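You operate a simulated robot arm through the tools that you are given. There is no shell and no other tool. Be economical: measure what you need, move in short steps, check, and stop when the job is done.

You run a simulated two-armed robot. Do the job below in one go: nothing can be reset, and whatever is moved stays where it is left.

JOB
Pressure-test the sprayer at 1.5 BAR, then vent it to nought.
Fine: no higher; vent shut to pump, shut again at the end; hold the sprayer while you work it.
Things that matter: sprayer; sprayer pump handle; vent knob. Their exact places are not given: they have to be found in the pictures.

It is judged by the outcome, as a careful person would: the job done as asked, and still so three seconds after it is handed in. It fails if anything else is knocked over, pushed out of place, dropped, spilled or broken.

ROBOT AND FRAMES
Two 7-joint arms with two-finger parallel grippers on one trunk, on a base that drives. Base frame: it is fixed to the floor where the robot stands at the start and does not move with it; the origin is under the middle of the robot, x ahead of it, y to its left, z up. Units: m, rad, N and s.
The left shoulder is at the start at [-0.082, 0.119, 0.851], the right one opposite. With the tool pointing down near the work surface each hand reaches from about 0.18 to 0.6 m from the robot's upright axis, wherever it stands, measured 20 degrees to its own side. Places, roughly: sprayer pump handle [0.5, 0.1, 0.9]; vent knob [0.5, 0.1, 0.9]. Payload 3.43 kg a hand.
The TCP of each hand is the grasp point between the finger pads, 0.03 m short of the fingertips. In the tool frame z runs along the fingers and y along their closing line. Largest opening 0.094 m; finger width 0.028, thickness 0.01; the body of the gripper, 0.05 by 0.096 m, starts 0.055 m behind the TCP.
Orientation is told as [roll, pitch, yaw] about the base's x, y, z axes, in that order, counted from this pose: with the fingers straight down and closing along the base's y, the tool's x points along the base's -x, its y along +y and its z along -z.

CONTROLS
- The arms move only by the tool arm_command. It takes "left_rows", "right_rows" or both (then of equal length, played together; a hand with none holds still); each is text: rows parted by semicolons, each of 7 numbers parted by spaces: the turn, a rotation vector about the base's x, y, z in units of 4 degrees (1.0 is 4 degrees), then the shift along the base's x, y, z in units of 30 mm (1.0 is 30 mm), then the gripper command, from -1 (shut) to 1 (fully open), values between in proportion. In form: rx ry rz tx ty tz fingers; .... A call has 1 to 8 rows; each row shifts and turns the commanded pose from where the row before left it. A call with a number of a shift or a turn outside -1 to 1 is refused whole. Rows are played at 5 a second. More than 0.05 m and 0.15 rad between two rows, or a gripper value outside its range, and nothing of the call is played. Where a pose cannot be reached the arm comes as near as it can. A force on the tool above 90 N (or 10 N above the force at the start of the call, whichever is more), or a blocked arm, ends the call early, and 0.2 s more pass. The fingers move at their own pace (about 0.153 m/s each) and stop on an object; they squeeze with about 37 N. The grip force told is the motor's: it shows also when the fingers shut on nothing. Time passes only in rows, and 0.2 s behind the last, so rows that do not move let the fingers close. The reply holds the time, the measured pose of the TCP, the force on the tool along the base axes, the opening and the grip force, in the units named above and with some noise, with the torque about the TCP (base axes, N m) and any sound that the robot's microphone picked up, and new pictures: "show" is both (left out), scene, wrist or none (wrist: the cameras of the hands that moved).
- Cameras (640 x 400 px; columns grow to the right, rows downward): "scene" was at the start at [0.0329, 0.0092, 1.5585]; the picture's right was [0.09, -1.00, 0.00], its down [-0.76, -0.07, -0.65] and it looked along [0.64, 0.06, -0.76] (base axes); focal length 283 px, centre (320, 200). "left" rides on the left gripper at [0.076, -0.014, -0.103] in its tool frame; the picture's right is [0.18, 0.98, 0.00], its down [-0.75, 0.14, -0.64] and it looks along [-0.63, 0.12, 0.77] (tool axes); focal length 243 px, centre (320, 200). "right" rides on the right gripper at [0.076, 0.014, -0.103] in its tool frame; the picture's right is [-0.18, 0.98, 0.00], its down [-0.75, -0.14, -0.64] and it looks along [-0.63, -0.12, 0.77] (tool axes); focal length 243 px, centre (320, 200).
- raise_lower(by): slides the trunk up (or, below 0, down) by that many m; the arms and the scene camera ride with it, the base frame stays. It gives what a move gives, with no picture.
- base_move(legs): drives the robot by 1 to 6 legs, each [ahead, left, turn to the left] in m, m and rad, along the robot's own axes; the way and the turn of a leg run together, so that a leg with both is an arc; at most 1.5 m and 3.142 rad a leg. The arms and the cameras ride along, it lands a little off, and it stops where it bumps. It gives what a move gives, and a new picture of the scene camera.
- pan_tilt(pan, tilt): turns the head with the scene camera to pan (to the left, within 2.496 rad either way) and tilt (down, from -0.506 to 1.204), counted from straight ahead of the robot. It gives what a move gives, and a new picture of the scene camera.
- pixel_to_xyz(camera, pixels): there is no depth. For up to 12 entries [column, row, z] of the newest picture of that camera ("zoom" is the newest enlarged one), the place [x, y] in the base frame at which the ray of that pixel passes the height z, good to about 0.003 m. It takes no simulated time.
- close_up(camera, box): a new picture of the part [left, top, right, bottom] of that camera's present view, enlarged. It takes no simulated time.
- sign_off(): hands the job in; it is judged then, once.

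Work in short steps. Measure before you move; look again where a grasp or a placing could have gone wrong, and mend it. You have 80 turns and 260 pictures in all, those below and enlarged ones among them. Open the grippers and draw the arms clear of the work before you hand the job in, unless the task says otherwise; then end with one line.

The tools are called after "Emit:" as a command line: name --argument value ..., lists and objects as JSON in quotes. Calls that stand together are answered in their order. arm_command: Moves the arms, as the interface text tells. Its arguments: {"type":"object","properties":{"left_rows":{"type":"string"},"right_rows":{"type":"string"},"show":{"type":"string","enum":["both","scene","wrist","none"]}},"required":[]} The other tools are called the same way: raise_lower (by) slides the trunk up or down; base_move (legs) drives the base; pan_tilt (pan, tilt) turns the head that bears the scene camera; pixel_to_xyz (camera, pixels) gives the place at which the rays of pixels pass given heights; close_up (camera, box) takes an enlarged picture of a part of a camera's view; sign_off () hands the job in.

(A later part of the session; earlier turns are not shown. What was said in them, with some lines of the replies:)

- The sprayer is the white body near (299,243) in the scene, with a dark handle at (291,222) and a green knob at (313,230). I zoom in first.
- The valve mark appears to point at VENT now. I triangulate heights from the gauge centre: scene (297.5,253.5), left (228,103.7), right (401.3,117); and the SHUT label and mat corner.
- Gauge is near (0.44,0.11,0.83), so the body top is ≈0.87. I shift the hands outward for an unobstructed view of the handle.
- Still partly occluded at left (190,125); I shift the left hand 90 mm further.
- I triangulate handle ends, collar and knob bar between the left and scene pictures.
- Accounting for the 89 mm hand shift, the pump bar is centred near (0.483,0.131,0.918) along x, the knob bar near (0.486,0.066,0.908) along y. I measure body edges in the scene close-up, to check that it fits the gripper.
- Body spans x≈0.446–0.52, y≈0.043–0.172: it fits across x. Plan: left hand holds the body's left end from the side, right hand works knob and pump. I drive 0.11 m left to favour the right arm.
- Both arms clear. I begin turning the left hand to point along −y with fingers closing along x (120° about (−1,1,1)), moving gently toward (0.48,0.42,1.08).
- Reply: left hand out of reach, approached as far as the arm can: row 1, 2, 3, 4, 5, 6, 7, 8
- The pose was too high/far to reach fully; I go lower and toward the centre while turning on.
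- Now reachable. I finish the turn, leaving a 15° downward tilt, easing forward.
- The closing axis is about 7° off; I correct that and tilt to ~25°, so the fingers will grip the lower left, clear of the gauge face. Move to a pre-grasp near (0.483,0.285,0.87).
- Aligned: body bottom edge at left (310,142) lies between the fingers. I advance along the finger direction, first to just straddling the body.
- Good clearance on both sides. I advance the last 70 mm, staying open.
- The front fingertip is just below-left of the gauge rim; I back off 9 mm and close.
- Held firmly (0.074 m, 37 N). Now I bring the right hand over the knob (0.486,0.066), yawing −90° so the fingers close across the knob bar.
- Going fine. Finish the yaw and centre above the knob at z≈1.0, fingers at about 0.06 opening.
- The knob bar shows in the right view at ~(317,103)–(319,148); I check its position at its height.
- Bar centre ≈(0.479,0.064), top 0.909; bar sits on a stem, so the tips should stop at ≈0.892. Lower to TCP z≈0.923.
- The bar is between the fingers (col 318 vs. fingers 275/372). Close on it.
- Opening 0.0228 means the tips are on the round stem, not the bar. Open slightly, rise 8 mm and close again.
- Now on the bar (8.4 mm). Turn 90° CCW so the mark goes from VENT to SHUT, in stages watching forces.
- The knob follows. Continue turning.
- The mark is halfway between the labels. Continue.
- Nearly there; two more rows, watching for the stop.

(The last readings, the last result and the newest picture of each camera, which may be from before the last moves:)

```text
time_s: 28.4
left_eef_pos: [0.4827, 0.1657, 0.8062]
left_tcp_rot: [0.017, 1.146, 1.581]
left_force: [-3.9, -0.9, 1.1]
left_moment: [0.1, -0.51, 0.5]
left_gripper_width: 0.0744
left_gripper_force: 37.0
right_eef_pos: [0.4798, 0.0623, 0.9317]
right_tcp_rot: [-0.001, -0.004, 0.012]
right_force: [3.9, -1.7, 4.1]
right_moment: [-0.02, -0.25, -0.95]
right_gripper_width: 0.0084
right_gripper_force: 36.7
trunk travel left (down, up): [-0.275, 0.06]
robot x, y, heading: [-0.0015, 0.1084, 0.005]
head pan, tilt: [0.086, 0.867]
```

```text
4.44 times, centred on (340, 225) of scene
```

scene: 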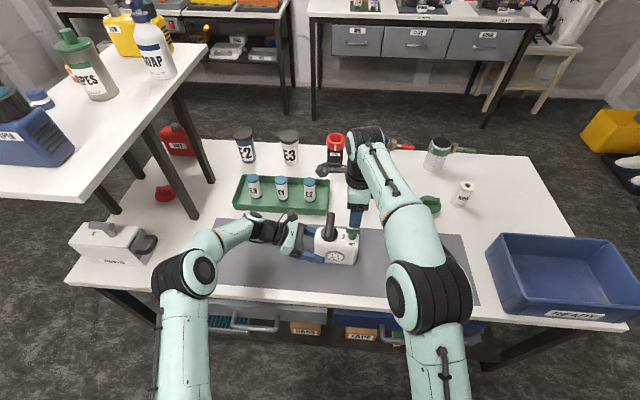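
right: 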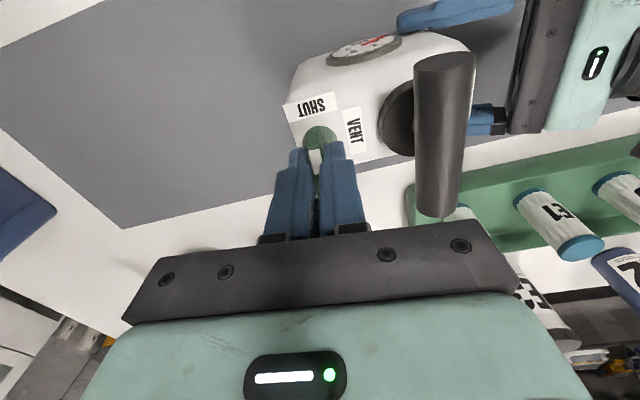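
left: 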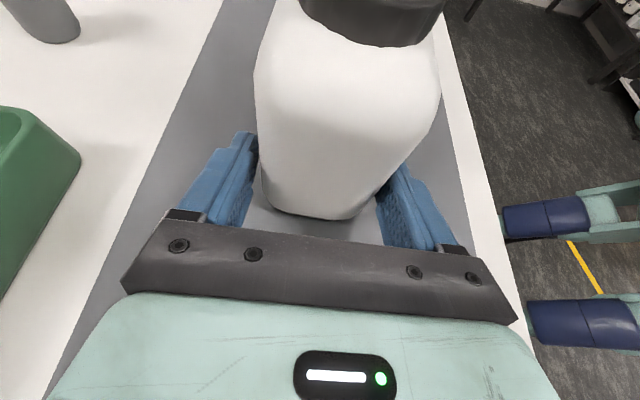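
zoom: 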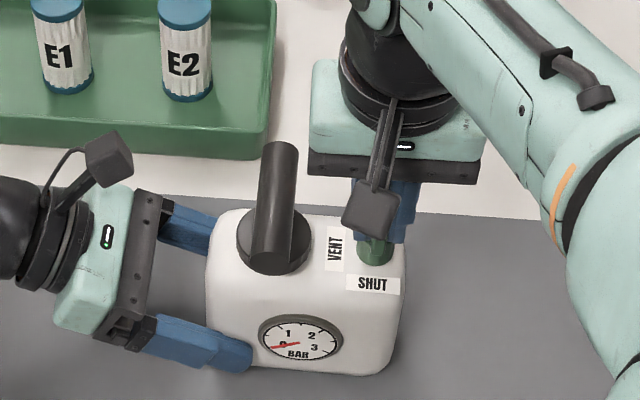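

Torque rose to −0.95 N m: the valve is at its SHUT stop. I release slightly, lift straight up, and look.

Emit:
arm_command --right_rows "0 0 0 0 0 0 -0.4;0 0 0 0 0 0 -0.4;0 0 0 0 0 1 -0.4;0 0 0 0 0 1 -0.2;0 0 0 0 0 1 -0.1;0 0 0 0 0 0 -0.1" --show "wrist"

Emit:
close_up --camera "scene" --box '[280, 180, 400, 270]'

```text
time_s: 29.8
left_eef_pos: [0.4837, 0.1663, 0.8061]
left_tcp_rot: [0.015, 1.144, 1.58]
left_force: [-1.1, 0.5, 1.0]
left_moment: [-0.18, -0.13, 0.0]
left_gripper_width: 0.0742
left_gripper_force: 36.8
right_eef_pos: [0.4813, 0.062, 1.0195]
right_tcp_rot: [0.0, -0.003, 0.009]
right_force: [0.4, -0.7, 0.7]
right_moment: [0.01, 0.0, -0.04]
right_gripper_width: 0.0424
right_gripper_force: 0.1
trunk travel left (down, up): [-0.275, 0.06]
robot x, y, heading: [0.0006, 0.1106, -0.004]
head pan, tilt: [0.086, 0.867]
```

right: 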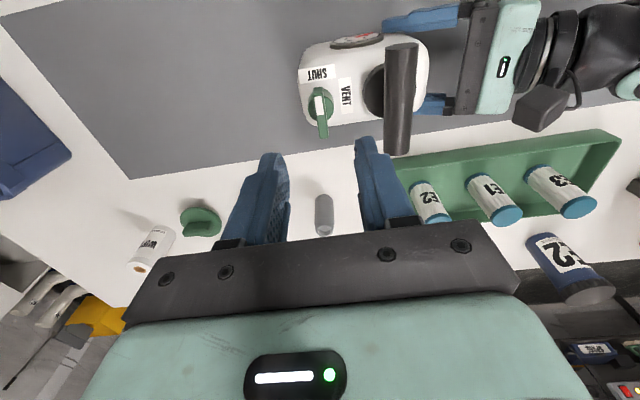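

```text
4.44 times, centred on (340, 225) of scene
```

zoom: 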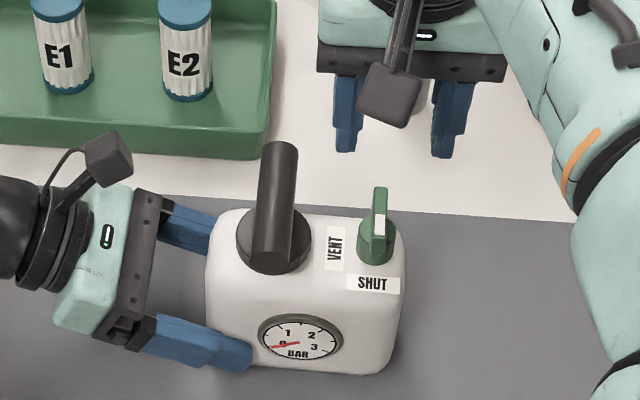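

Valve mark now points to SHUT (zoom (380,222)). I measure the pump bar in the right view: ends (402,46) and (397,150).

Emit:
pixel_to_xyz --camera "right" --pixels '[[402, 46, 0.92], [397, 150, 0.92], [383, 100, 0.92], [417, 100, 0.92]]'

Emit:
pixel_to_xyz --camera "zoom" --pixels '[[270, 257, 0.918], [281, 148, 0.918], [250, 200, 0.918], [297, 200, 0.918]]'

```text
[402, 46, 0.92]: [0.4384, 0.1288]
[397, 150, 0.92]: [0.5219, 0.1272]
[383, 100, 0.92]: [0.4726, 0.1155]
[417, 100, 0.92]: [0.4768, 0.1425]
```

```text
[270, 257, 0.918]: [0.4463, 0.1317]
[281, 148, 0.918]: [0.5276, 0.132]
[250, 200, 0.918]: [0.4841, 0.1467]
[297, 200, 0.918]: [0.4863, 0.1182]
```

Bar centre ≈(0.482,0.130), Ø≈0.027. Move over it and descend to TCP z≈0.932.

Emit:
arm_command --right_rows "0 0 0 0 0.8 0 0.3;0 0 0 0 0.8 0 0.3;0 0 0 0 0.67 0 0.3;0 0 0 0 0 -1 0.3;0 0 0 0 0 -1 0.3;0 0 0 0 0 -0.9 0.3;0 0 0 0 0 0 0.3" --show "wrist"

Emit:
close_up --camera "scene" --box '[280, 180, 400, 270]'

```text
time_s: 31.4
left_eef_pos: [0.4842, 0.1657, 0.8067]
left_tcp_rot: [0.017, 1.145, 1.578]
left_force: [-0.7, 0.6, 0.3]
left_moment: [-0.02, -0.12, -0.05]
left_gripper_width: 0.0743
left_gripper_force: 36.6
right_eef_pos: [0.4809, 0.1307, 0.9347]
right_tcp_rot: [0.0, -0.003, 0.012]
right_force: [-0.1, -0.2, 0.0]
right_moment: [0.01, 0.03, -0.02]
right_gripper_width: 0.0611
right_gripper_force: 0.1
trunk travel left (down, up): [-0.275, 0.06]
robot x, y, heading: [0.0027, 0.1091, 0.006]
head pan, tilt: [0.086, 0.867]
```

right: 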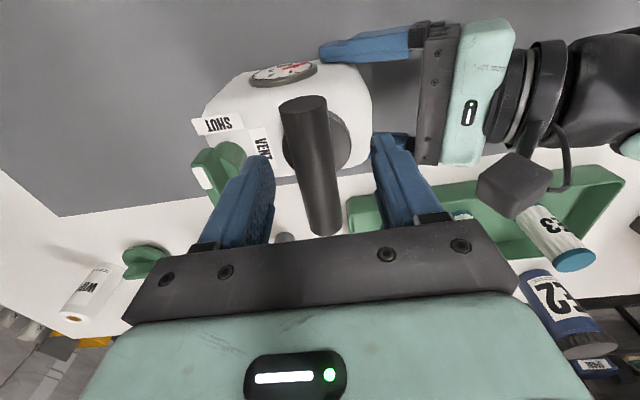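

```text
4.44 times, centred on (340, 225) of scene
```

zoom: 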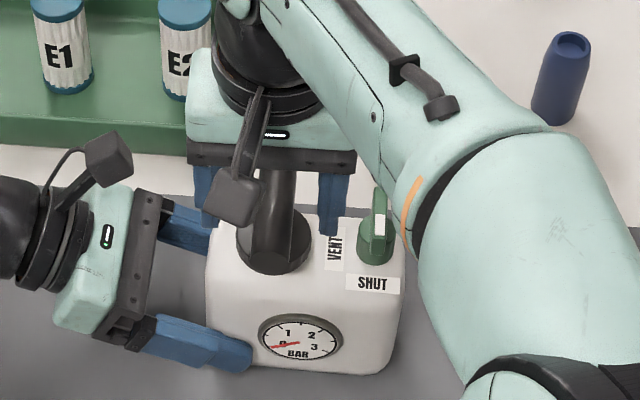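

The bar is between the fingers and the gauge stays visible. Close.

Emit:
arm_command --right_rows "0 0 0 0 0 -0.1 -0.2;0 0 0 0 0 0 -0.6;0 0 0 0 0 0 -1;0 0 0 0 0 0 -1" --show "none"

```text
time_s: 32.4
left_eef_pos: [0.4844, 0.1667, 0.8065]
left_tcp_rot: [0.017, 1.142, 1.581]
left_force: [0.6, 9.2, 1.7]
left_moment: [-0.69, -0.22, 0.78]
left_gripper_width: 0.0741
left_gripper_force: 36.4
right_eef_pos: [0.4811, 0.1278, 0.9322]
right_tcp_rot: [-0.003, -0.003, 0.009]
right_force: [0.9, -11.5, 3.6]
right_moment: [-0.43, -0.25, -0.9]
right_gripper_width: 0.0235
right_gripper_force: 37.1
trunk travel left (down, up): [-0.275, 0.06]
robot x, y, heading: [0.0015, 0.108, 0.0]
head pan, tilt: [0.086, 0.867]
```

Gripped (23.5 mm), with ~11 N side load; I shift 3 mm to −y to relax it and test a 6 mm push down.

Emit:
arm_command --right_rows "0 0 -0.1 0 -0.1 0 -1;0 0 0 0 0 0 -1;0 0 0 0 0 -0.1 -1;0 0 0 0 0 -0.1 -1;0 0 0 0 0 0 -1" --show "none"

Emit:
close_up --camera "scene" --box '[310, 230, 370, 270]'

```text
time_s: 33.6
left_eef_pos: [0.4827, 0.167, 0.8066]
left_tcp_rot: [0.012, 1.142, 1.58]
left_force: [10.8, 7.2, -6.0]
left_moment: [0.74, -0.51, 0.73]
left_gripper_width: 0.0741
left_gripper_force: 36.8
right_eef_pos: [0.4804, 0.1287, 0.9305]
right_tcp_rot: [0.003, -0.009, 0.001]
right_force: [-5.3, -7.2, 36.9]
right_moment: [-0.15, -0.02, -0.57]
right_gripper_width: 0.0232
right_gripper_force: 36.6
trunk travel left (down, up): [-0.275, 0.06]
robot x, y, heading: [-0.0007, 0.1113, 0.003]
head pan, tilt: [0.086, 0.867]
```

```text
10.00 times, centred on (340, 250) of scene
```

zoom: 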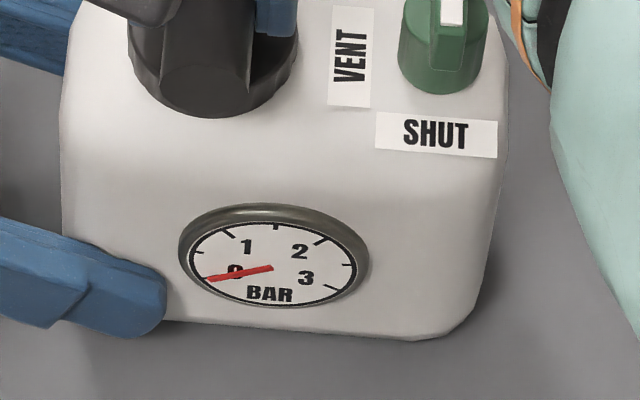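

Blocked downward (37 N): the handle is at the bottom. Now pull up gently ~30 mm.

Emit:
arm_command --right_rows "0 0 0 0 0 0.2 -1;0 0 0 0 0 0.25 -1;0 0 0 0 0 0.25 -1;0 0 0 0 0 0.25 -1;0 0 0 0 0 0.25 -1;0 0 0 0 0 0 -1" --show "none"

Emit:
close_up --camera "scene" --box '[290, 190, 380, 270]'

```text
time_s: 35.0
left_eef_pos: [0.4834, 0.1661, 0.8057]
left_tcp_rot: [0.016, 1.145, 1.577]
left_force: [-11.0, 5.0, 1.6]
left_moment: [-0.5, -1.32, 0.11]
left_gripper_width: 0.0741
left_gripper_force: 36.9
right_eef_pos: [0.4812, 0.1288, 0.9611]
right_tcp_rot: [0.001, -0.002, 0.004]
right_force: [10.7, -5.2, -0.2]
right_moment: [-0.17, -0.25, -0.54]
right_gripper_width: 0.0231
right_gripper_force: 36.8
trunk travel left (down, up): [-0.275, 0.06]
robot x, y, heading: [0.0004, 0.1079, 0.001]
head pan, tilt: [0.086, 0.867]
```

```text
5.00 times, centred on (335, 230) of scene
```

zoom: 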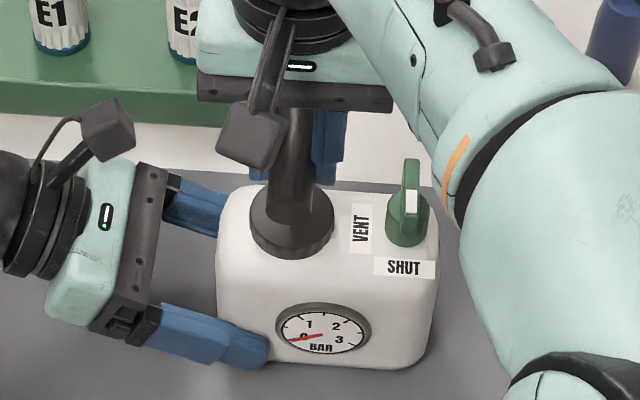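

The handle rose 30 mm freely. Push it back down and read the gauge.

Emit:
arm_command --right_rows "0 0 0 -0.08 0 -0.3 -1;0 0 0 0 0 -0.3 -1;0 0 0 0 0 -0.3 -1;0 0 0 0 0 -0.1 -1;0 0 0 0 0 0 -1" --show "none"

Emit:
close_up --camera "scene" --box '[310, 230, 370, 270]'

```text
time_s: 36.2
left_eef_pos: [0.4829, 0.1657, 0.8065]
left_tcp_rot: [0.016, 1.144, 1.581]
left_force: [-21.0, 1.1, 1.5]
left_moment: [0.51, -1.56, -0.24]
left_gripper_width: 0.0743
left_gripper_force: 37.4
right_eef_pos: [0.4791, 0.129, 0.9322]
right_tcp_rot: [0.002, -0.008, 0.004]
right_force: [22.7, 0.0, 5.2]
right_moment: [-0.04, -0.92, -0.61]
right_gripper_width: 0.0229
right_gripper_force: 37.0
trunk travel left (down, up): [-0.275, 0.06]
robot x, y, heading: [-0.0017, 0.1109, -0.002]
head pan, tilt: [0.086, 0.867]
```

```text
10.00 times, centred on (340, 250) of scene
```

zoom: 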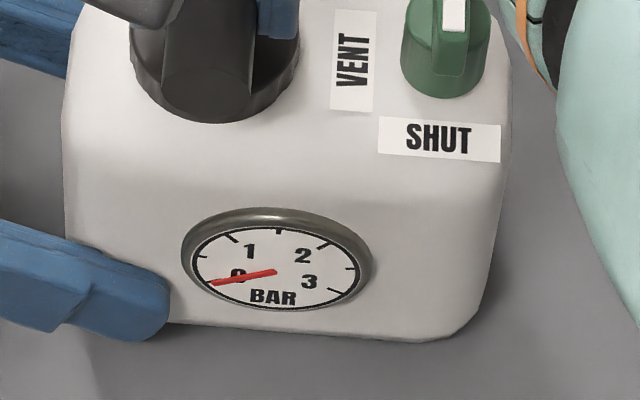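

No pressure: a fuller stroke is needed. Undo the x offset (22 N) and pull up further, watching the force for the top stop.

Emit:
arm_command --right_rows "0 0 0 0.12 0 0.25 -1;0 0 0 0 0 0.25 -1;0 0 0 0 0 0.25 -1;0 0 0 0 0 0.25 -1;0 0 0 0 0 0.25 -1;0 0 0 0 0 0.25 -1;0 0 0 0 0 0.2 -1;0 0 0 0 0 0 -1" --show "none"

Emit:
close_up --camera "scene" --box '[290, 190, 380, 270]'

```text
time_s: 38.0
left_eef_pos: [0.4859, 0.1668, 0.8063]
left_tcp_rot: [0.013, 1.144, 1.582]
left_force: [8.7, -3.7, 1.0]
left_moment: [0.63, 0.26, 0.59]
left_gripper_width: 0.0742
left_gripper_force: 36.7
right_eef_pos: [0.4811, 0.1291, 0.9817]
right_tcp_rot: [0.0, 0.004, 0.004]
right_force: [-8.2, 3.4, 0.0]
right_moment: [0.15, 1.25, -0.26]
right_gripper_width: 0.0227
right_gripper_force: 37.3
trunk travel left (down, up): [-0.275, 0.06]
robot x, y, heading: [-0.0007, 0.1128, -0.001]
head pan, tilt: [0.086, 0.867]
```

```text
5.00 times, centred on (335, 230) of scene
```

zoom: 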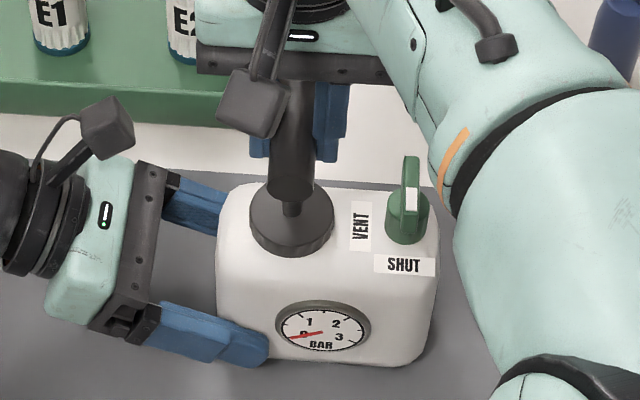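

Still free at +50 mm; continue up to find the top stop.

Emit:
arm_command --right_rows "0 0 0 -0.03 0 0.2 -1;0 0 0 0 0 0.2 -1;0 0 0 0 0 0.2 -1;0 0 0 0 0 0 -1" --show "none"

Emit:
close_up --camera "scene" --box '[290, 190, 380, 270]'

```text
time_s: 39.0
left_eef_pos: [0.4844, 0.1642, 0.8103]
left_tcp_rot: [0.006, 1.154, 1.568]
left_force: [-3.4, -3.3, 33.6]
left_moment: [-0.44, -0.33, 0.05]
left_gripper_width: 0.0744
left_gripper_force: 36.9
right_eef_pos: [0.4817, 0.1284, 0.9961]
right_tcp_rot: [-0.004, 0.0, 0.002]
right_force: [3.5, 3.1, -36.6]
right_moment: [0.01, -0.09, -0.17]
right_gripper_width: 0.0233
right_gripper_force: 36.7
trunk travel left (down, up): [-0.275, 0.06]
robot x, y, heading: [0.0004, 0.1105, 0.001]
head pan, tilt: [0.086, 0.867]
```

```text
5.00 times, centred on (335, 230) of scene
```

zoom: 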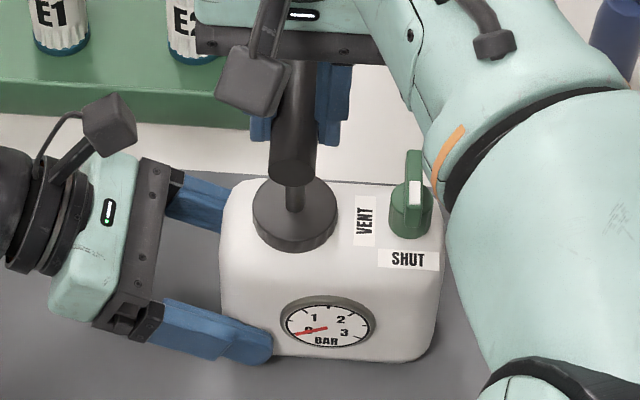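

Top stop reached (~0.99, stroke ≈58 mm). Now a full push down.

Emit:
arm_command --right_rows "0 0 0 0 0 -0.3 -1;0 0 0 0 0 -0.35 -1;0 0 0 0 0 -0.35 -1;0 0 0 0 0 -0.35 -1;0 0 0 0 0 -0.35 -1;0 0 0 0 0 -0.35 -1;0 0 0 0 0 -0.25 -1;0 0 0 0 0 0 -1" --show "none"

Emit:
close_up --camera "scene" --box '[310, 230, 370, 270]'

```text
time_s: 40.8
left_eef_pos: [0.4819, 0.1665, 0.806]
left_tcp_rot: [0.02, 1.145, 1.582]
left_force: [-0.9, -2.2, -2.9]
left_moment: [0.86, 0.19, 0.15]
left_gripper_width: 0.0741
left_gripper_force: 37.1
right_eef_pos: [0.4801, 0.1287, 0.9294]
right_tcp_rot: [0.0, 0.001, 0.004]
right_force: [0.5, 4.6, 4.3]
right_moment: [0.11, -0.47, -0.12]
right_gripper_width: 0.0229
right_gripper_force: 37.2
trunk travel left (down, up): [-0.275, 0.06]
robot x, y, heading: [0.0005, 0.1098, -0.004]
head pan, tilt: [0.086, 0.867]
```

```text
10.00 times, centred on (340, 250) of scene
```

zoom: 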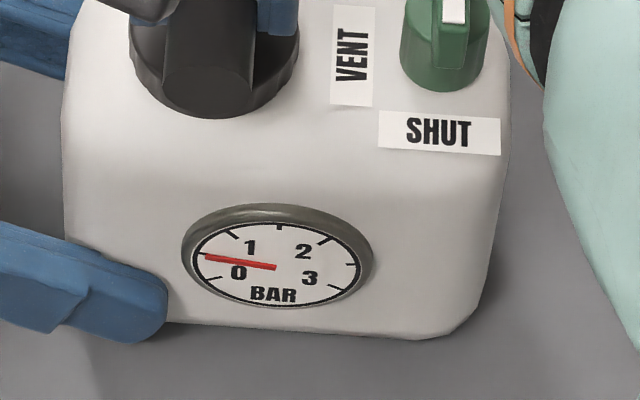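

One full stroke gives ≈0.45–0.5 bar. I read the gauge more closely.

Emit:
close_up --camera "scene" --box '[326, 248, 350, 263]'

```text
16.00 times, centred on (338, 256) of scene
```

zoom: 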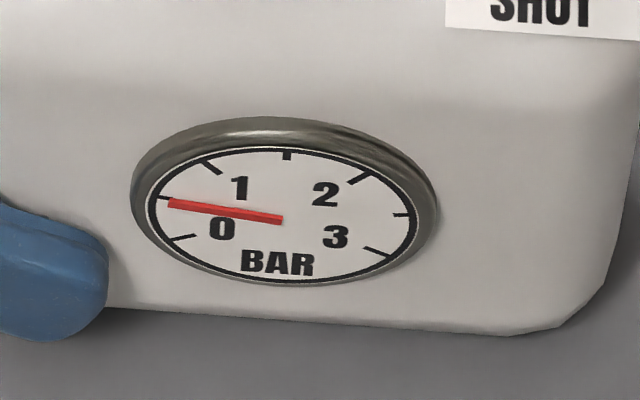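

Reads ≈0.48–0.5. Second full stroke: up to the top stop.

Emit:
arm_command --right_rows "0 0 0 0 -0.03 0.3 -1;0 0 0 0 0 0.3 -1;0 0 0 0 0 0.3 -1;0 0 0 0 0 0.3 -1;0 0 0 0 0 0.3 -1;0 0 0 0 0 0.3 -1;0 0 0 0 0 0.25 -1;0 0 0 0 0 0 -1" --show "none"

Emit:
arm_command --right_rows "0 0 0 0 0 -0.3 -1;0 0 0 0 0 -0.3 -1;0 0 0 0 0 -0.3 -1;0 0 0 0 0 -0.3 -1;0 0 0 0 0 -0.3 -1;0 0 0 0 0 -0.3 -1;0 0 0 0 0 -0.25 -1;0 0 0 0 0 0 -1" --show "none"

Emit:
close_up --camera "scene" --box '[326, 248, 350, 263]'

```text
time_s: 42.6
left_eef_pos: [0.4833, 0.1663, 0.8077]
left_tcp_rot: [0.019, 1.146, 1.582]
left_force: [-5.2, -6.5, 3.5]
left_moment: [0.97, -0.65, -0.12]
left_gripper_width: 0.0744
left_gripper_force: 37.5
right_eef_pos: [0.4815, 0.127, 0.9924]
right_tcp_rot: [0.0, -0.002, 0.003]
right_force: [5.6, 7.1, -6.7]
right_moment: [0.14, -0.37, -0.08]
right_gripper_width: 0.0232
right_gripper_force: 37.1
trunk travel left (down, up): [-0.275, 0.06]
robot x, y, heading: [0.0024, 0.1115, 0.005]
head pan, tilt: [0.086, 0.867]
```

```text
time_s: 44.4
left_eef_pos: [0.4851, 0.1684, 0.8062]
left_tcp_rot: [0.017, 1.144, 1.582]
left_force: [7.7, -1.1, -10.5]
left_moment: [0.55, 0.83, 0.3]
left_gripper_width: 0.0742
left_gripper_force: 36.5
right_eef_pos: [0.4816, 0.1271, 0.931]
right_tcp_rot: [0.0, 0.0, 0.003]
right_force: [-6.8, 1.2, 7.3]
right_moment: [0.06, 0.14, 0.01]
right_gripper_width: 0.0229
right_gripper_force: 36.7
trunk travel left (down, up): [-0.275, 0.06]
robot x, y, heading: [-0.0012, 0.1104, -0.003]
head pan, tilt: [0.086, 0.867]
```

```text
16.00 times, centred on (338, 256) of scene
```

zoom: 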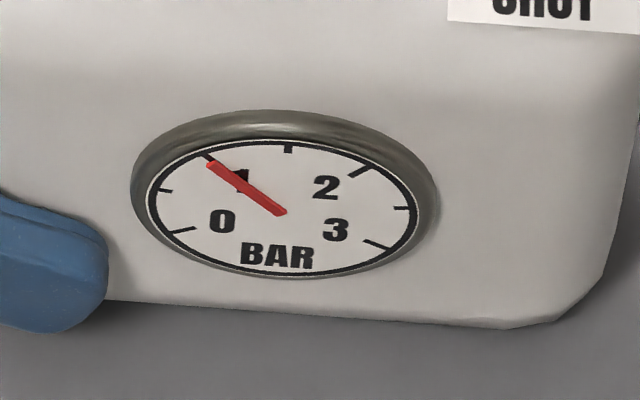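

Reads 1.0: each full stroke adds 0.5. Third and last stroke.

Emit:
arm_command --right_rows "0 0 0 0 0 0.3 -1;0 0 0 0 0 0.3 -1;0 0 0 0 0 0.3 -1;0 0 0 0 0 0.3 -1;0 0 0 0 0 0.3 -1;0 0 0 0 0 0.3 -1;0 0 0 0 0 0.25 -1;0 0 0 0 0 0 -1" --show "none"

Emit:
arm_command --right_rows "0 0 0 0 0 -0.3 -1;0 0 0 0 0 -0.3 -1;0 0 0 0 0 -0.3 -1;0 0 0 0 0 -0.3 -1;0 0 0 0 0 -0.3 -1;0 0 0 0 0 -0.3 -1;0 0 0 0 0 -0.25 -1;0 0 0 0 0 0 -1" --show "none"

Emit:
close_up --camera "scene" --box '[326, 248, 350, 263]'

```text
time_s: 46.2
left_eef_pos: [0.4834, 0.1652, 0.8073]
left_tcp_rot: [0.016, 1.146, 1.581]
left_force: [-2.6, 4.2, 6.6]
left_moment: [-0.79, -0.39, -0.09]
left_gripper_width: 0.0741
left_gripper_force: 36.7
right_eef_pos: [0.4806, 0.1281, 0.9934]
right_tcp_rot: [-0.001, -0.001, 0.004]
right_force: [2.7, -3.8, -11.4]
right_moment: [-0.11, -0.1, -0.01]
right_gripper_width: 0.0229
right_gripper_force: 36.3
trunk travel left (down, up): [-0.275, 0.06]
robot x, y, heading: [-0.0001, 0.1097, -0.001]
head pan, tilt: [0.086, 0.867]
```

```text
time_s: 48.0
left_eef_pos: [0.4835, 0.166, 0.8067]
left_tcp_rot: [0.018, 1.144, 1.582]
left_force: [3.3, -0.9, -9.6]
left_moment: [0.49, 0.59, 0.17]
left_gripper_width: 0.0742
left_gripper_force: 37.4
right_eef_pos: [0.4809, 0.13, 0.931]
right_tcp_rot: [-0.001, 0.0, 0.003]
right_force: [-3.3, 1.6, 5.7]
right_moment: [0.04, -0.2, -0.06]
right_gripper_width: 0.0229
right_gripper_force: 37.4
trunk travel left (down, up): [-0.275, 0.06]
robot x, y, heading: [-0.001, 0.1121, 0.002]
head pan, tilt: [0.086, 0.867]
```

```text
16.00 times, centred on (338, 256) of scene
```

zoom: 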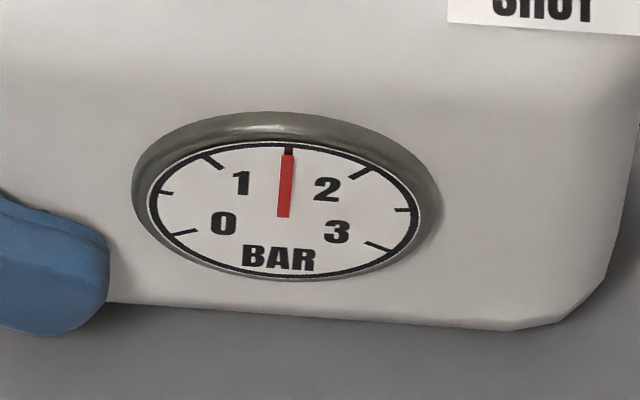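

Gauge reads exactly 1.5. Release the handle (opening to ~0.06), lift and return to above the knob at (0.480,0.063).

Emit:
arm_command --right_rows "0 0 0 0 0 0 0.3;0 0 0 0 0 0 0.3;0 0 0 0 0 1 0.3;0 0 0 0 0 1 0.3;0 0 0 0 0 0.9 0.3;0 0 0 0 -1 0 -0.1;0 0 0 0 -1 0 -0.1;0 0 0 0 -0.2 0 -0.1" --show "wrist"

Emit:
close_up --camera "scene" --box '[280, 180, 400, 270]'

```text
time_s: 49.8
left_eef_pos: [0.485, 0.1666, 0.8054]
left_tcp_rot: [0.017, 1.145, 1.582]
left_force: [-0.8, -0.9, -3.2]
left_moment: [0.18, 0.0, -0.01]
left_gripper_width: 0.0742
left_gripper_force: 36.8
right_eef_pos: [0.4806, 0.0609, 1.0173]
right_tcp_rot: [-0.001, -0.002, 0.003]
right_force: [0.7, 0.8, 0.2]
right_moment: [0.0, 0.0, 0.01]
right_gripper_width: 0.0422
right_gripper_force: 0.1
trunk travel left (down, up): [-0.275, 0.06]
robot x, y, heading: [-0.0031, 0.1117, -0.001]
head pan, tilt: [0.086, 0.867]
```

right: 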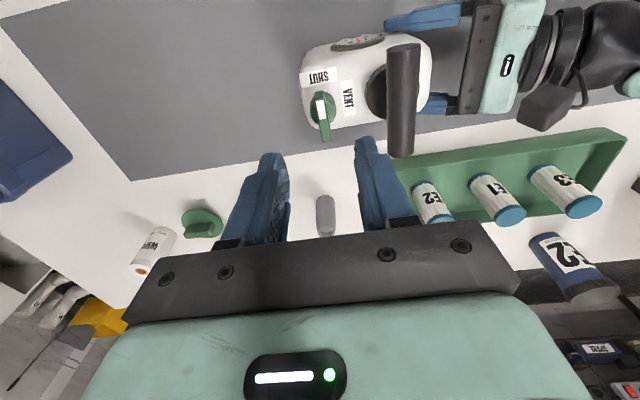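

```text
4.44 times, centred on (340, 225) of scene
```

zoom: 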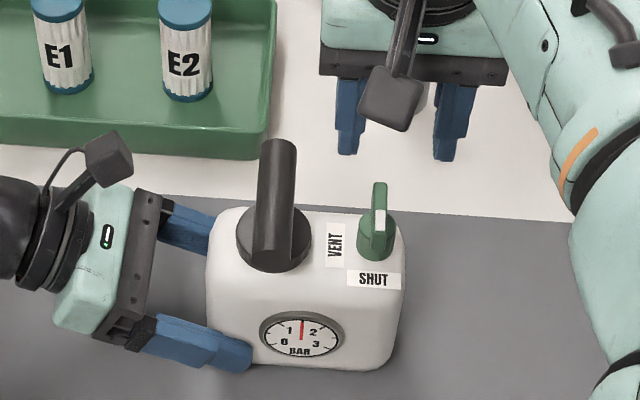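

Pressure holds at 1.5. Descend onto the knob bar (TCP z≈0.931) and close.

Emit:
arm_command --right_rows "0 0 0 0 0.07 -1 -0.1;0 0 0 0 0 -1 -0.1;0 0 0 0 0 -0.86 -0.1;0 0 0 0 0 0 -0.1;0 0 0 0 0 0 -0.6;0 0 0 0 0 0 -1;0 0 0 0 0 0 -1" --show "wrist"

```text
time_s: 51.4
left_eef_pos: [0.4836, 0.1675, 0.8074]
left_tcp_rot: [0.017, 1.143, 1.581]
left_force: [-0.3, 2.8, -1.9]
left_moment: [-0.21, 0.0, -0.09]
left_gripper_width: 0.0744
left_gripper_force: 37.2
right_eef_pos: [0.4815, 0.0633, 0.9325]
right_tcp_rot: [-0.001, -0.001, 0.003]
right_force: [1.4, -3.4, -0.1]
right_moment: [-0.07, -0.1, -0.03]
right_gripper_width: 0.0084
right_gripper_force: 37.2
trunk travel left (down, up): [-0.275, 0.06]
robot x, y, heading: [-0.0018, 0.1099, -0.003]
head pan, tilt: [0.086, 0.867]
```

right: 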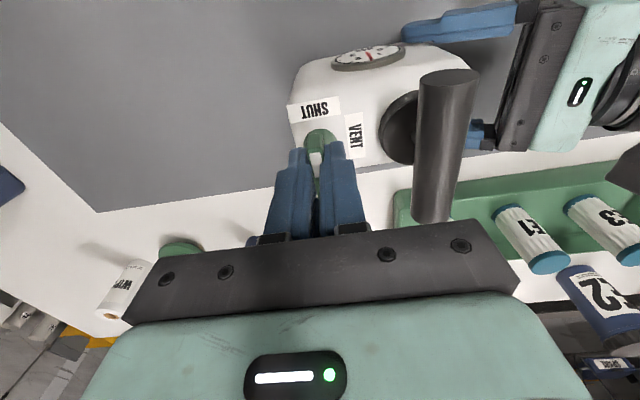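

Bar gripped (8.4 mm). Turn clockwise toward VENT, in stages.

Emit:
arm_command --right_rows "0 0 -1 0 0 0 -1;0 0 -1 0 0 0 -1;0 0 -1 0 0 0 -1;0 0 -1 0 0 0 -1;0 0 -1 0 0 0 -1;0 0 -1 0 0 0 -1;0 0 -1 0 0 0 -1;0 0 -1 0 0 0 -1" --show "none"

Emit:
arm_command --right_rows "0 0 -1 0 0 0 -1;0 0 -1 0 0 0 -1;0 0 -1 0 0 0 -1;0 0 -1 0 0 0 -1;0 0 -1 0 0 0 -1;0 0 -1 0 0 0 -1;0 0 -1 0 0 0 -1;0 0 -1 0 0 0 -1" --show "wrist"

Emit:
close_up --camera "scene" --box '[290, 190, 380, 270]'

```text
time_s: 53.2
left_eef_pos: [0.4832, 0.1658, 0.807]
left_tcp_rot: [0.017, 1.144, 1.58]
left_force: [-8.3, -3.2, -1.9]
left_moment: [0.63, -0.61, -0.88]
left_gripper_width: 0.0742
left_gripper_force: 37.3
right_eef_pos: [0.4809, 0.0635, 0.9322]
right_tcp_rot: [0.002, -0.001, -0.558]
right_force: [7.3, 3.2, 0.4]
right_moment: [-0.19, -0.51, 0.09]
right_gripper_width: 0.0083
right_gripper_force: 37.1
trunk travel left (down, up): [-0.275, 0.06]
robot x, y, heading: [-0.0009, 0.1091, -0.004]
head pan, tilt: [0.086, 0.867]
```

```text
time_s: 55.0
left_eef_pos: [0.4843, 0.166, 0.8055]
left_tcp_rot: [0.016, 1.144, 1.581]
left_force: [-6.6, -8.1, -3.0]
left_moment: [0.32, -0.92, -0.69]
left_gripper_width: 0.0744
left_gripper_force: 37.2
right_eef_pos: [0.4827, 0.0648, 0.9313]
right_tcp_rot: [0.0, 0.0, -1.116]
right_force: [6.7, 7.9, 0.0]
right_moment: [0.8, 0.04, 0.05]
right_gripper_width: 0.0085
right_gripper_force: 37.2
trunk travel left (down, up): [-0.275, 0.06]
robot x, y, heading: [-0.0006, 0.1112, -0.004]
head pan, tilt: [0.086, 0.867]
```

right: 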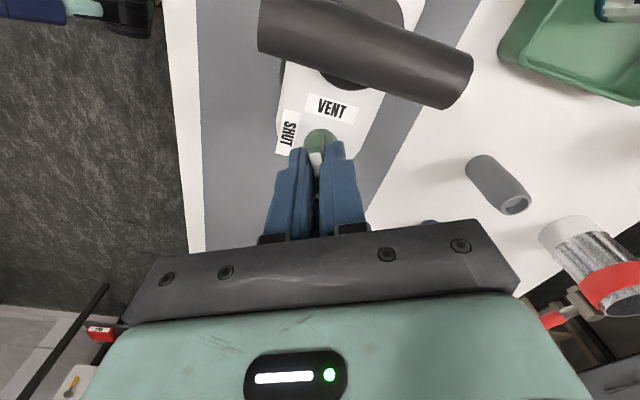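

```text
5.00 times, centred on (335, 230) of scene
```

zoom: 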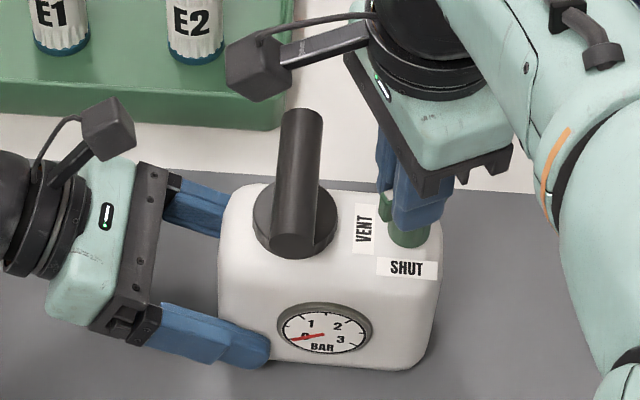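

Already vented to about 0. I finish the turn to the VENT position and wait a second before reading.

Emit:
arm_command --right_rows "0 0 -1 0 0 0 -1;0 0 -1 0 0 0 -1;0 0 -1 0 0 0 -1;0 0 -1 0 0 0 -1;0 0 -1 0 0 0 -1;0 0 -1 0 0 0 -1;0 0 -0.3 0 0 0 -1;0 0 0 0 0 0 -1" --show "none"

Emit:
arm_command --right_rows "0 0 0 0 0 0 -1;0 0 0 0 0 0 -1;0 0 0 0 0 0 -1;0 0 0 0 0 0 -1;0 0 0 0 0 0 -1;0 0 0 0 0 0 -1;0 0 0 0 0 0 -1;0 0 0 0 0 0 -1" --show "none"

Emit:
close_up --camera "scene" --box '[326, 248, 350, 263]'

```text
time_s: 56.8
left_eef_pos: [0.4841, 0.1668, 0.8065]
left_tcp_rot: [0.014, 1.144, 1.579]
left_force: [-9.5, -9.4, 2.2]
left_moment: [-0.09, -0.92, -0.98]
left_gripper_width: 0.0745
left_gripper_force: 36.9
right_eef_pos: [0.4804, 0.0642, 0.9315]
right_tcp_rot: [0.0, -0.002, -1.554]
right_force: [8.8, 10.1, -1.1]
right_moment: [0.98, -0.34, 0.02]
right_gripper_width: 0.0083
right_gripper_force: 37.0
trunk travel left (down, up): [-0.275, 0.06]
robot x, y, heading: [-0.0017, 0.1093, 0.001]
head pan, tilt: [0.086, 0.867]
```

```text
time_s: 58.6
left_eef_pos: [0.4842, 0.1659, 0.8071]
left_tcp_rot: [0.016, 1.145, 1.579]
left_force: [-8.6, -8.5, 6.0]
left_moment: [0.0, -0.68, -0.85]
left_gripper_width: 0.0742
left_gripper_force: 37.1
right_eef_pos: [0.4811, 0.0656, 0.9322]
right_tcp_rot: [-0.002, -0.002, -1.555]
right_force: [7.7, 9.7, -5.3]
right_moment: [0.33, -0.34, 0.02]
right_gripper_width: 0.0082
right_gripper_force: 37.1
trunk travel left (down, up): [-0.275, 0.06]
robot x, y, heading: [0.0019, 0.1115, -0.003]
head pan, tilt: [0.086, 0.867]
```

```text
16.00 times, centred on (338, 256) of scene
```

zoom: 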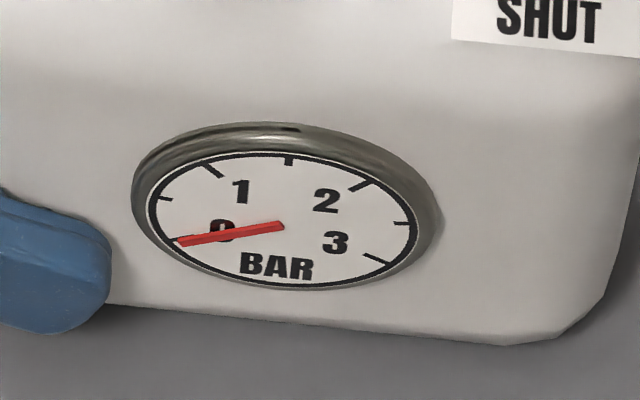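

Needle is on 0. Turn back 90° CCW to SHUT.

Emit:
arm_command --right_rows "0 0 1 0.06 0.06 0 -1;0 0 1 0 0 0 -1;0 0 1 0 0 0 -1;0 0 1 0 0 0 -1;0 0 1 0 0 0 -1;0 0 1 0 0 0 -1;0 0 1 0 0 0 -1;0 0 1 0 0 0 -1" --show "none"

Emit:
arm_command --right_rows "0 0 1 0 0 0 -1;0 0 1 0 0 0 -1;0 0 1 0 0 0 -1;0 0 1 0 0 0 -1;0 0 1 0 0 0 -1;0 0 1 0 0 0 -1;0 0 1 0 0 0 -1;0 0 1 0 0 0 -1" --show "none"

Emit:
arm_command --right_rows "0 0 1 0 0 0 -1;0 0 1 0 0 0 -1;0 0 1 0 0 0 -1;0 0 1 0 0 0 -1;0 0 1 0 0 0 -1;0 0 1 0 0 0 -1;0 0 0.5 0 0 0 -1;0 0 0 0 0 0 -1" --show "wrist"

```text
time_s: 60.4
left_eef_pos: [0.4843, 0.168, 0.806]
left_tcp_rot: [0.017, 1.144, 1.585]
left_force: [8.8, 5.4, -0.8]
left_moment: [-0.51, 0.76, 0.87]
left_gripper_width: 0.074
left_gripper_force: 37.1
right_eef_pos: [0.4822, 0.0655, 0.9326]
right_tcp_rot: [-0.003, -0.001, -0.994]
right_force: [-8.1, -4.6, 0.4]
right_moment: [-0.12, 0.31, -0.02]
right_gripper_width: 0.0082
right_gripper_force: 37.1
trunk travel left (down, up): [-0.275, 0.06]
robot x, y, heading: [0.0011, 0.1083, 0.001]
head pan, tilt: [0.086, 0.867]
```

```text
time_s: 62.2
left_eef_pos: [0.4844, 0.1675, 0.806]
left_tcp_rot: [0.018, 1.141, 1.584]
left_force: [6.7, 15.1, -10.3]
left_moment: [-0.84, 0.09, 0.73]
left_gripper_width: 0.0742
left_gripper_force: 37.0
right_eef_pos: [0.4834, 0.0652, 0.9326]
right_tcp_rot: [-0.002, -0.005, -0.436]
right_force: [-6.0, -15.0, 6.1]
right_moment: [-0.2, 0.74, -0.07]
right_gripper_width: 0.0082
right_gripper_force: 37.8
trunk travel left (down, up): [-0.275, 0.06]
robot x, y, heading: [0.0004, 0.1099, 0.0]
head pan, tilt: [0.086, 0.867]
```

```text
time_s: 64.0
left_eef_pos: [0.4845, 0.1679, 0.8064]
left_tcp_rot: [0.018, 1.142, 1.584]
left_force: [4.1, 19.3, -10.5]
left_moment: [-0.59, -0.24, 0.59]
left_gripper_width: 0.0742
left_gripper_force: 37.4
right_eef_pos: [0.4833, 0.0639, 0.9317]
right_tcp_rot: [-0.002, -0.002, 0.017]
right_force: [-3.2, -20.5, 12.5]
right_moment: [-0.52, 0.35, -0.42]
right_gripper_width: 0.0082
right_gripper_force: 37.3
trunk travel left (down, up): [-0.275, 0.06]
robot x, y, heading: [0.0022, 0.1152, 0.003]
head pan, tilt: [0.086, 0.867]
```

right: 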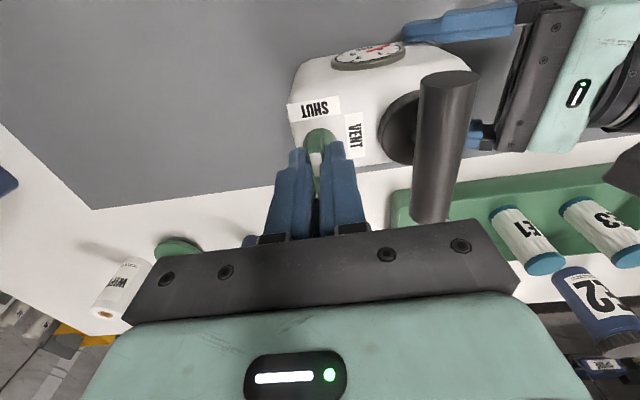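

Stop torque is building (−0.42): I relax the side load, add a last half degree or so to seat it, then release and lift.

Emit:
arm_command --right_rows "0 0 0.3 0 -0.1 0 -1;0 0 0 0 0 0 -1;0 0 0 0 0 0 -0.4;0 0 0 0 0 0 -0.4;0 0 0 0 0 1 -0.4;0 0 0 0 0 1 -0.2;0 0 0 0 0 1 -0.1;0 0 0 0 0 0 -0.1" --show "none"

Emit:
close_up --camera "scene" --box '[290, 200, 380, 270]'

Emit:
close_up --camera "right" --box '[260, 20, 450, 160]'

```text
time_s: 65.8
left_eef_pos: [0.4841, 0.1644, 0.8069]
left_tcp_rot: [0.015, 1.148, 1.577]
left_force: [0.2, -0.3, 2.8]
left_moment: [-0.57, -0.21, 0.02]
left_gripper_width: 0.0743
left_gripper_force: 36.8
right_eef_pos: [0.4841, 0.0624, 1.0215]
right_tcp_rot: [0.001, -0.001, 0.037]
right_force: [0.4, 0.1, -0.2]
right_moment: [0.0, 0.02, 0.0]
right_gripper_width: 0.0425
right_gripper_force: 0.0
trunk travel left (down, up): [-0.275, 0.06]
robot x, y, heading: [-0.0001, 0.1085, 0.0]
head pan, tilt: [0.086, 0.867]
```

```text
5.71 times, centred on (335, 235) of scene
```

zoom: 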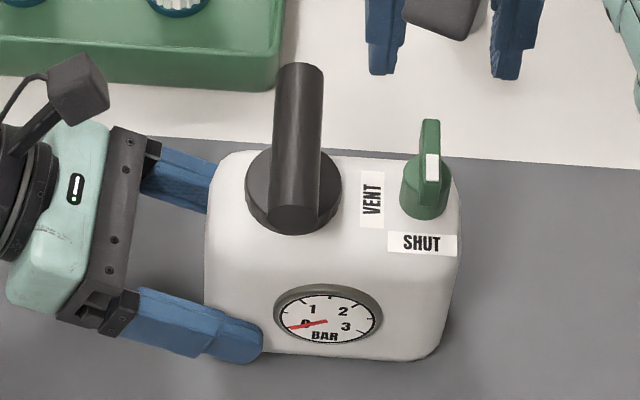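

```text
2.86 times, centred on (355, 90) of right
```

zoom: 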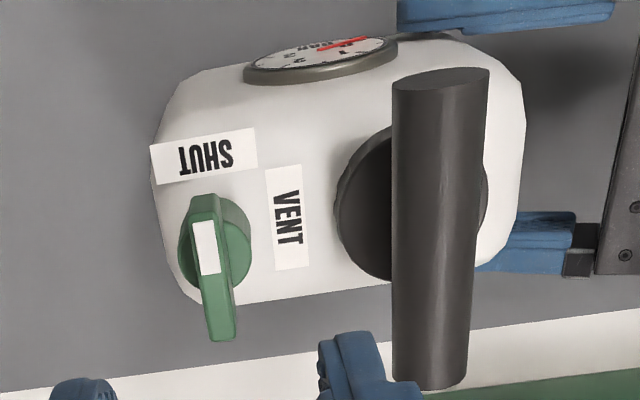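

Valve on SHUT, gauge at 0. I lift the right hand further away and open the left hand.

Emit:
arm_command --left_rows "0 0 0 0 0 0 -0.2;0 0 0 0 0 0 0.6;0 0 0 0 0 0 1;0 0 0 0 0 0 1;0 0 0 0 0 0 1;0 0 0 0 0 0 1" --right_rows "0 0 0 0 0 0.5 -0.1;0 0 0 0 0 0.5 -0.1;0 0 0 0 -1 0 0;0 0 0 0 -1 0 0;0 0 0 0 -1 0 0;0 0 0 -0.5 -1 0 0" --show "scene"

Emit:
close_up --camera "scene" --box '[280, 190, 380, 270]'

```text
time_s: 67.2
left_eef_pos: [0.4834, 0.1664, 0.8071]
left_tcp_rot: [0.013, 1.145, 1.579]
left_force: [-0.2, 0.1, -0.3]
left_moment: [-0.01, -0.02, 0.03]
left_gripper_width: 0.0942
left_gripper_force: 0.1
right_eef_pos: [0.4667, -0.0579, 1.0527]
right_tcp_rot: [-0.001, -0.003, 0.039]
right_force: [-0.7, 0.0, -0.2]
right_moment: [0.03, 0.01, 0.01]
right_gripper_width: 0.0471
right_gripper_force: 0.1
trunk travel left (down, up): [-0.275, 0.06]
robot x, y, heading: [-0.0001, 0.1101, 0.001]
head pan, tilt: [0.086, 0.867]
```

scene: 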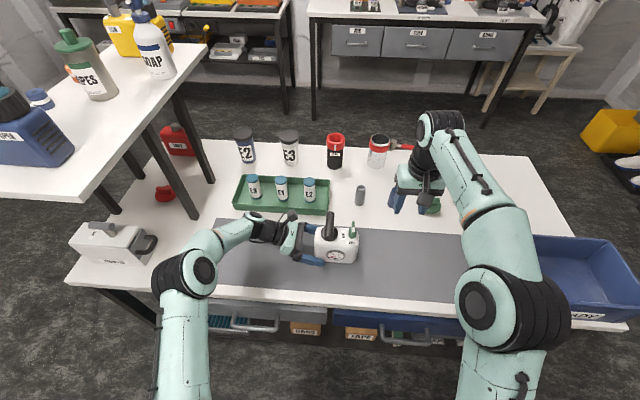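

```text
5.00 times, centred on (330, 230) of scene
```

zoom: 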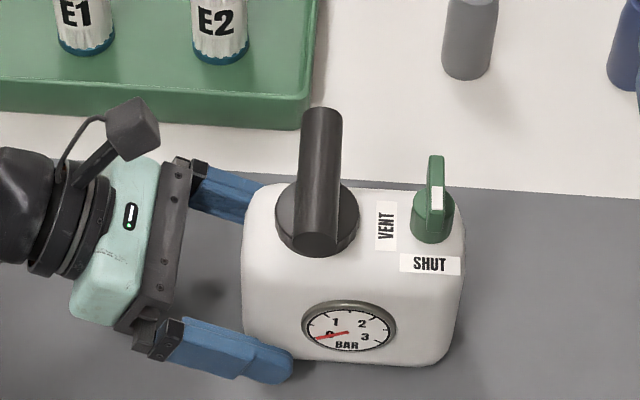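

Sprayer stands free. Withdraw the left hand back along its line, as it came.

Emit:
arm_command --left_rows "0 0 0 0 0.9 0.42 1;0 0 0 0 0.9 0.42 1;0 0 0 0 0.9 0.42 1;0 0 0 0 0.9 0.42 1;0 0 0 0 0.7 0.6 1;0 0 0 -0.3 0 0.8 1;0 0 0 -0.3 0 0.8 1;0 0 0 0 0 0 1" --show "scene"

Emit:
close_up --camera "scene" --box '[280, 190, 380, 270]'

```text
time_s: 69.0
left_eef_pos: [0.4649, 0.2959, 0.9231]
left_tcp_rot: [0.018, 1.146, 1.582]
left_force: [-0.1, 1.0, 0.6]
left_moment: [0.0, 0.0, 0.01]
left_gripper_width: 0.094
left_gripper_force: 0.1
right_eef_pos: [0.4673, -0.0587, 1.0523]
right_tcp_rot: [0.0, -0.002, 0.04]
right_force: [0.8, 0.6, 0.4]
right_moment: [0.04, 0.01, 0.0]
right_gripper_width: 0.0472
right_gripper_force: 0.0
trunk travel left (down, up): [-0.275, 0.06]
robot x, y, heading: [0.0031, 0.1139, 0.005]
head pan, tilt: [0.086, 0.867]
```

scene: 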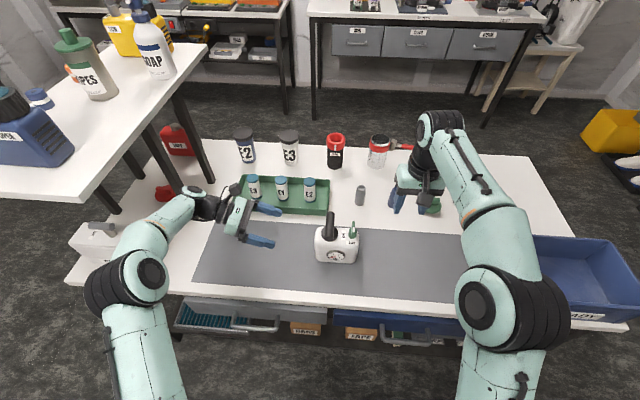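

```text
5.00 times, centred on (330, 230) of scene
```

zoom: 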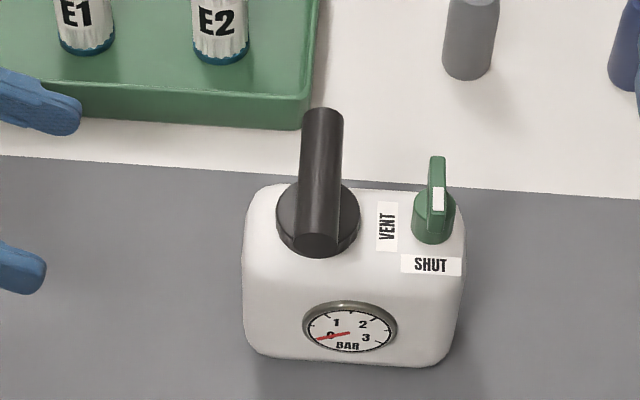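

The sprayer stands in place on the mat with the valve on SHUT and the gauge at 0. Both hands are clear and nothing else has moved, so I hand the job in.

Emit:
sign_off

```text
The job is handed in.
```

I pressure-tested the sprayer at 1.5 bar on the gauge and no higher, then vented it to 0; the vent was shut before pumping and is shut again now, and the left hand held the sprayer throughout.
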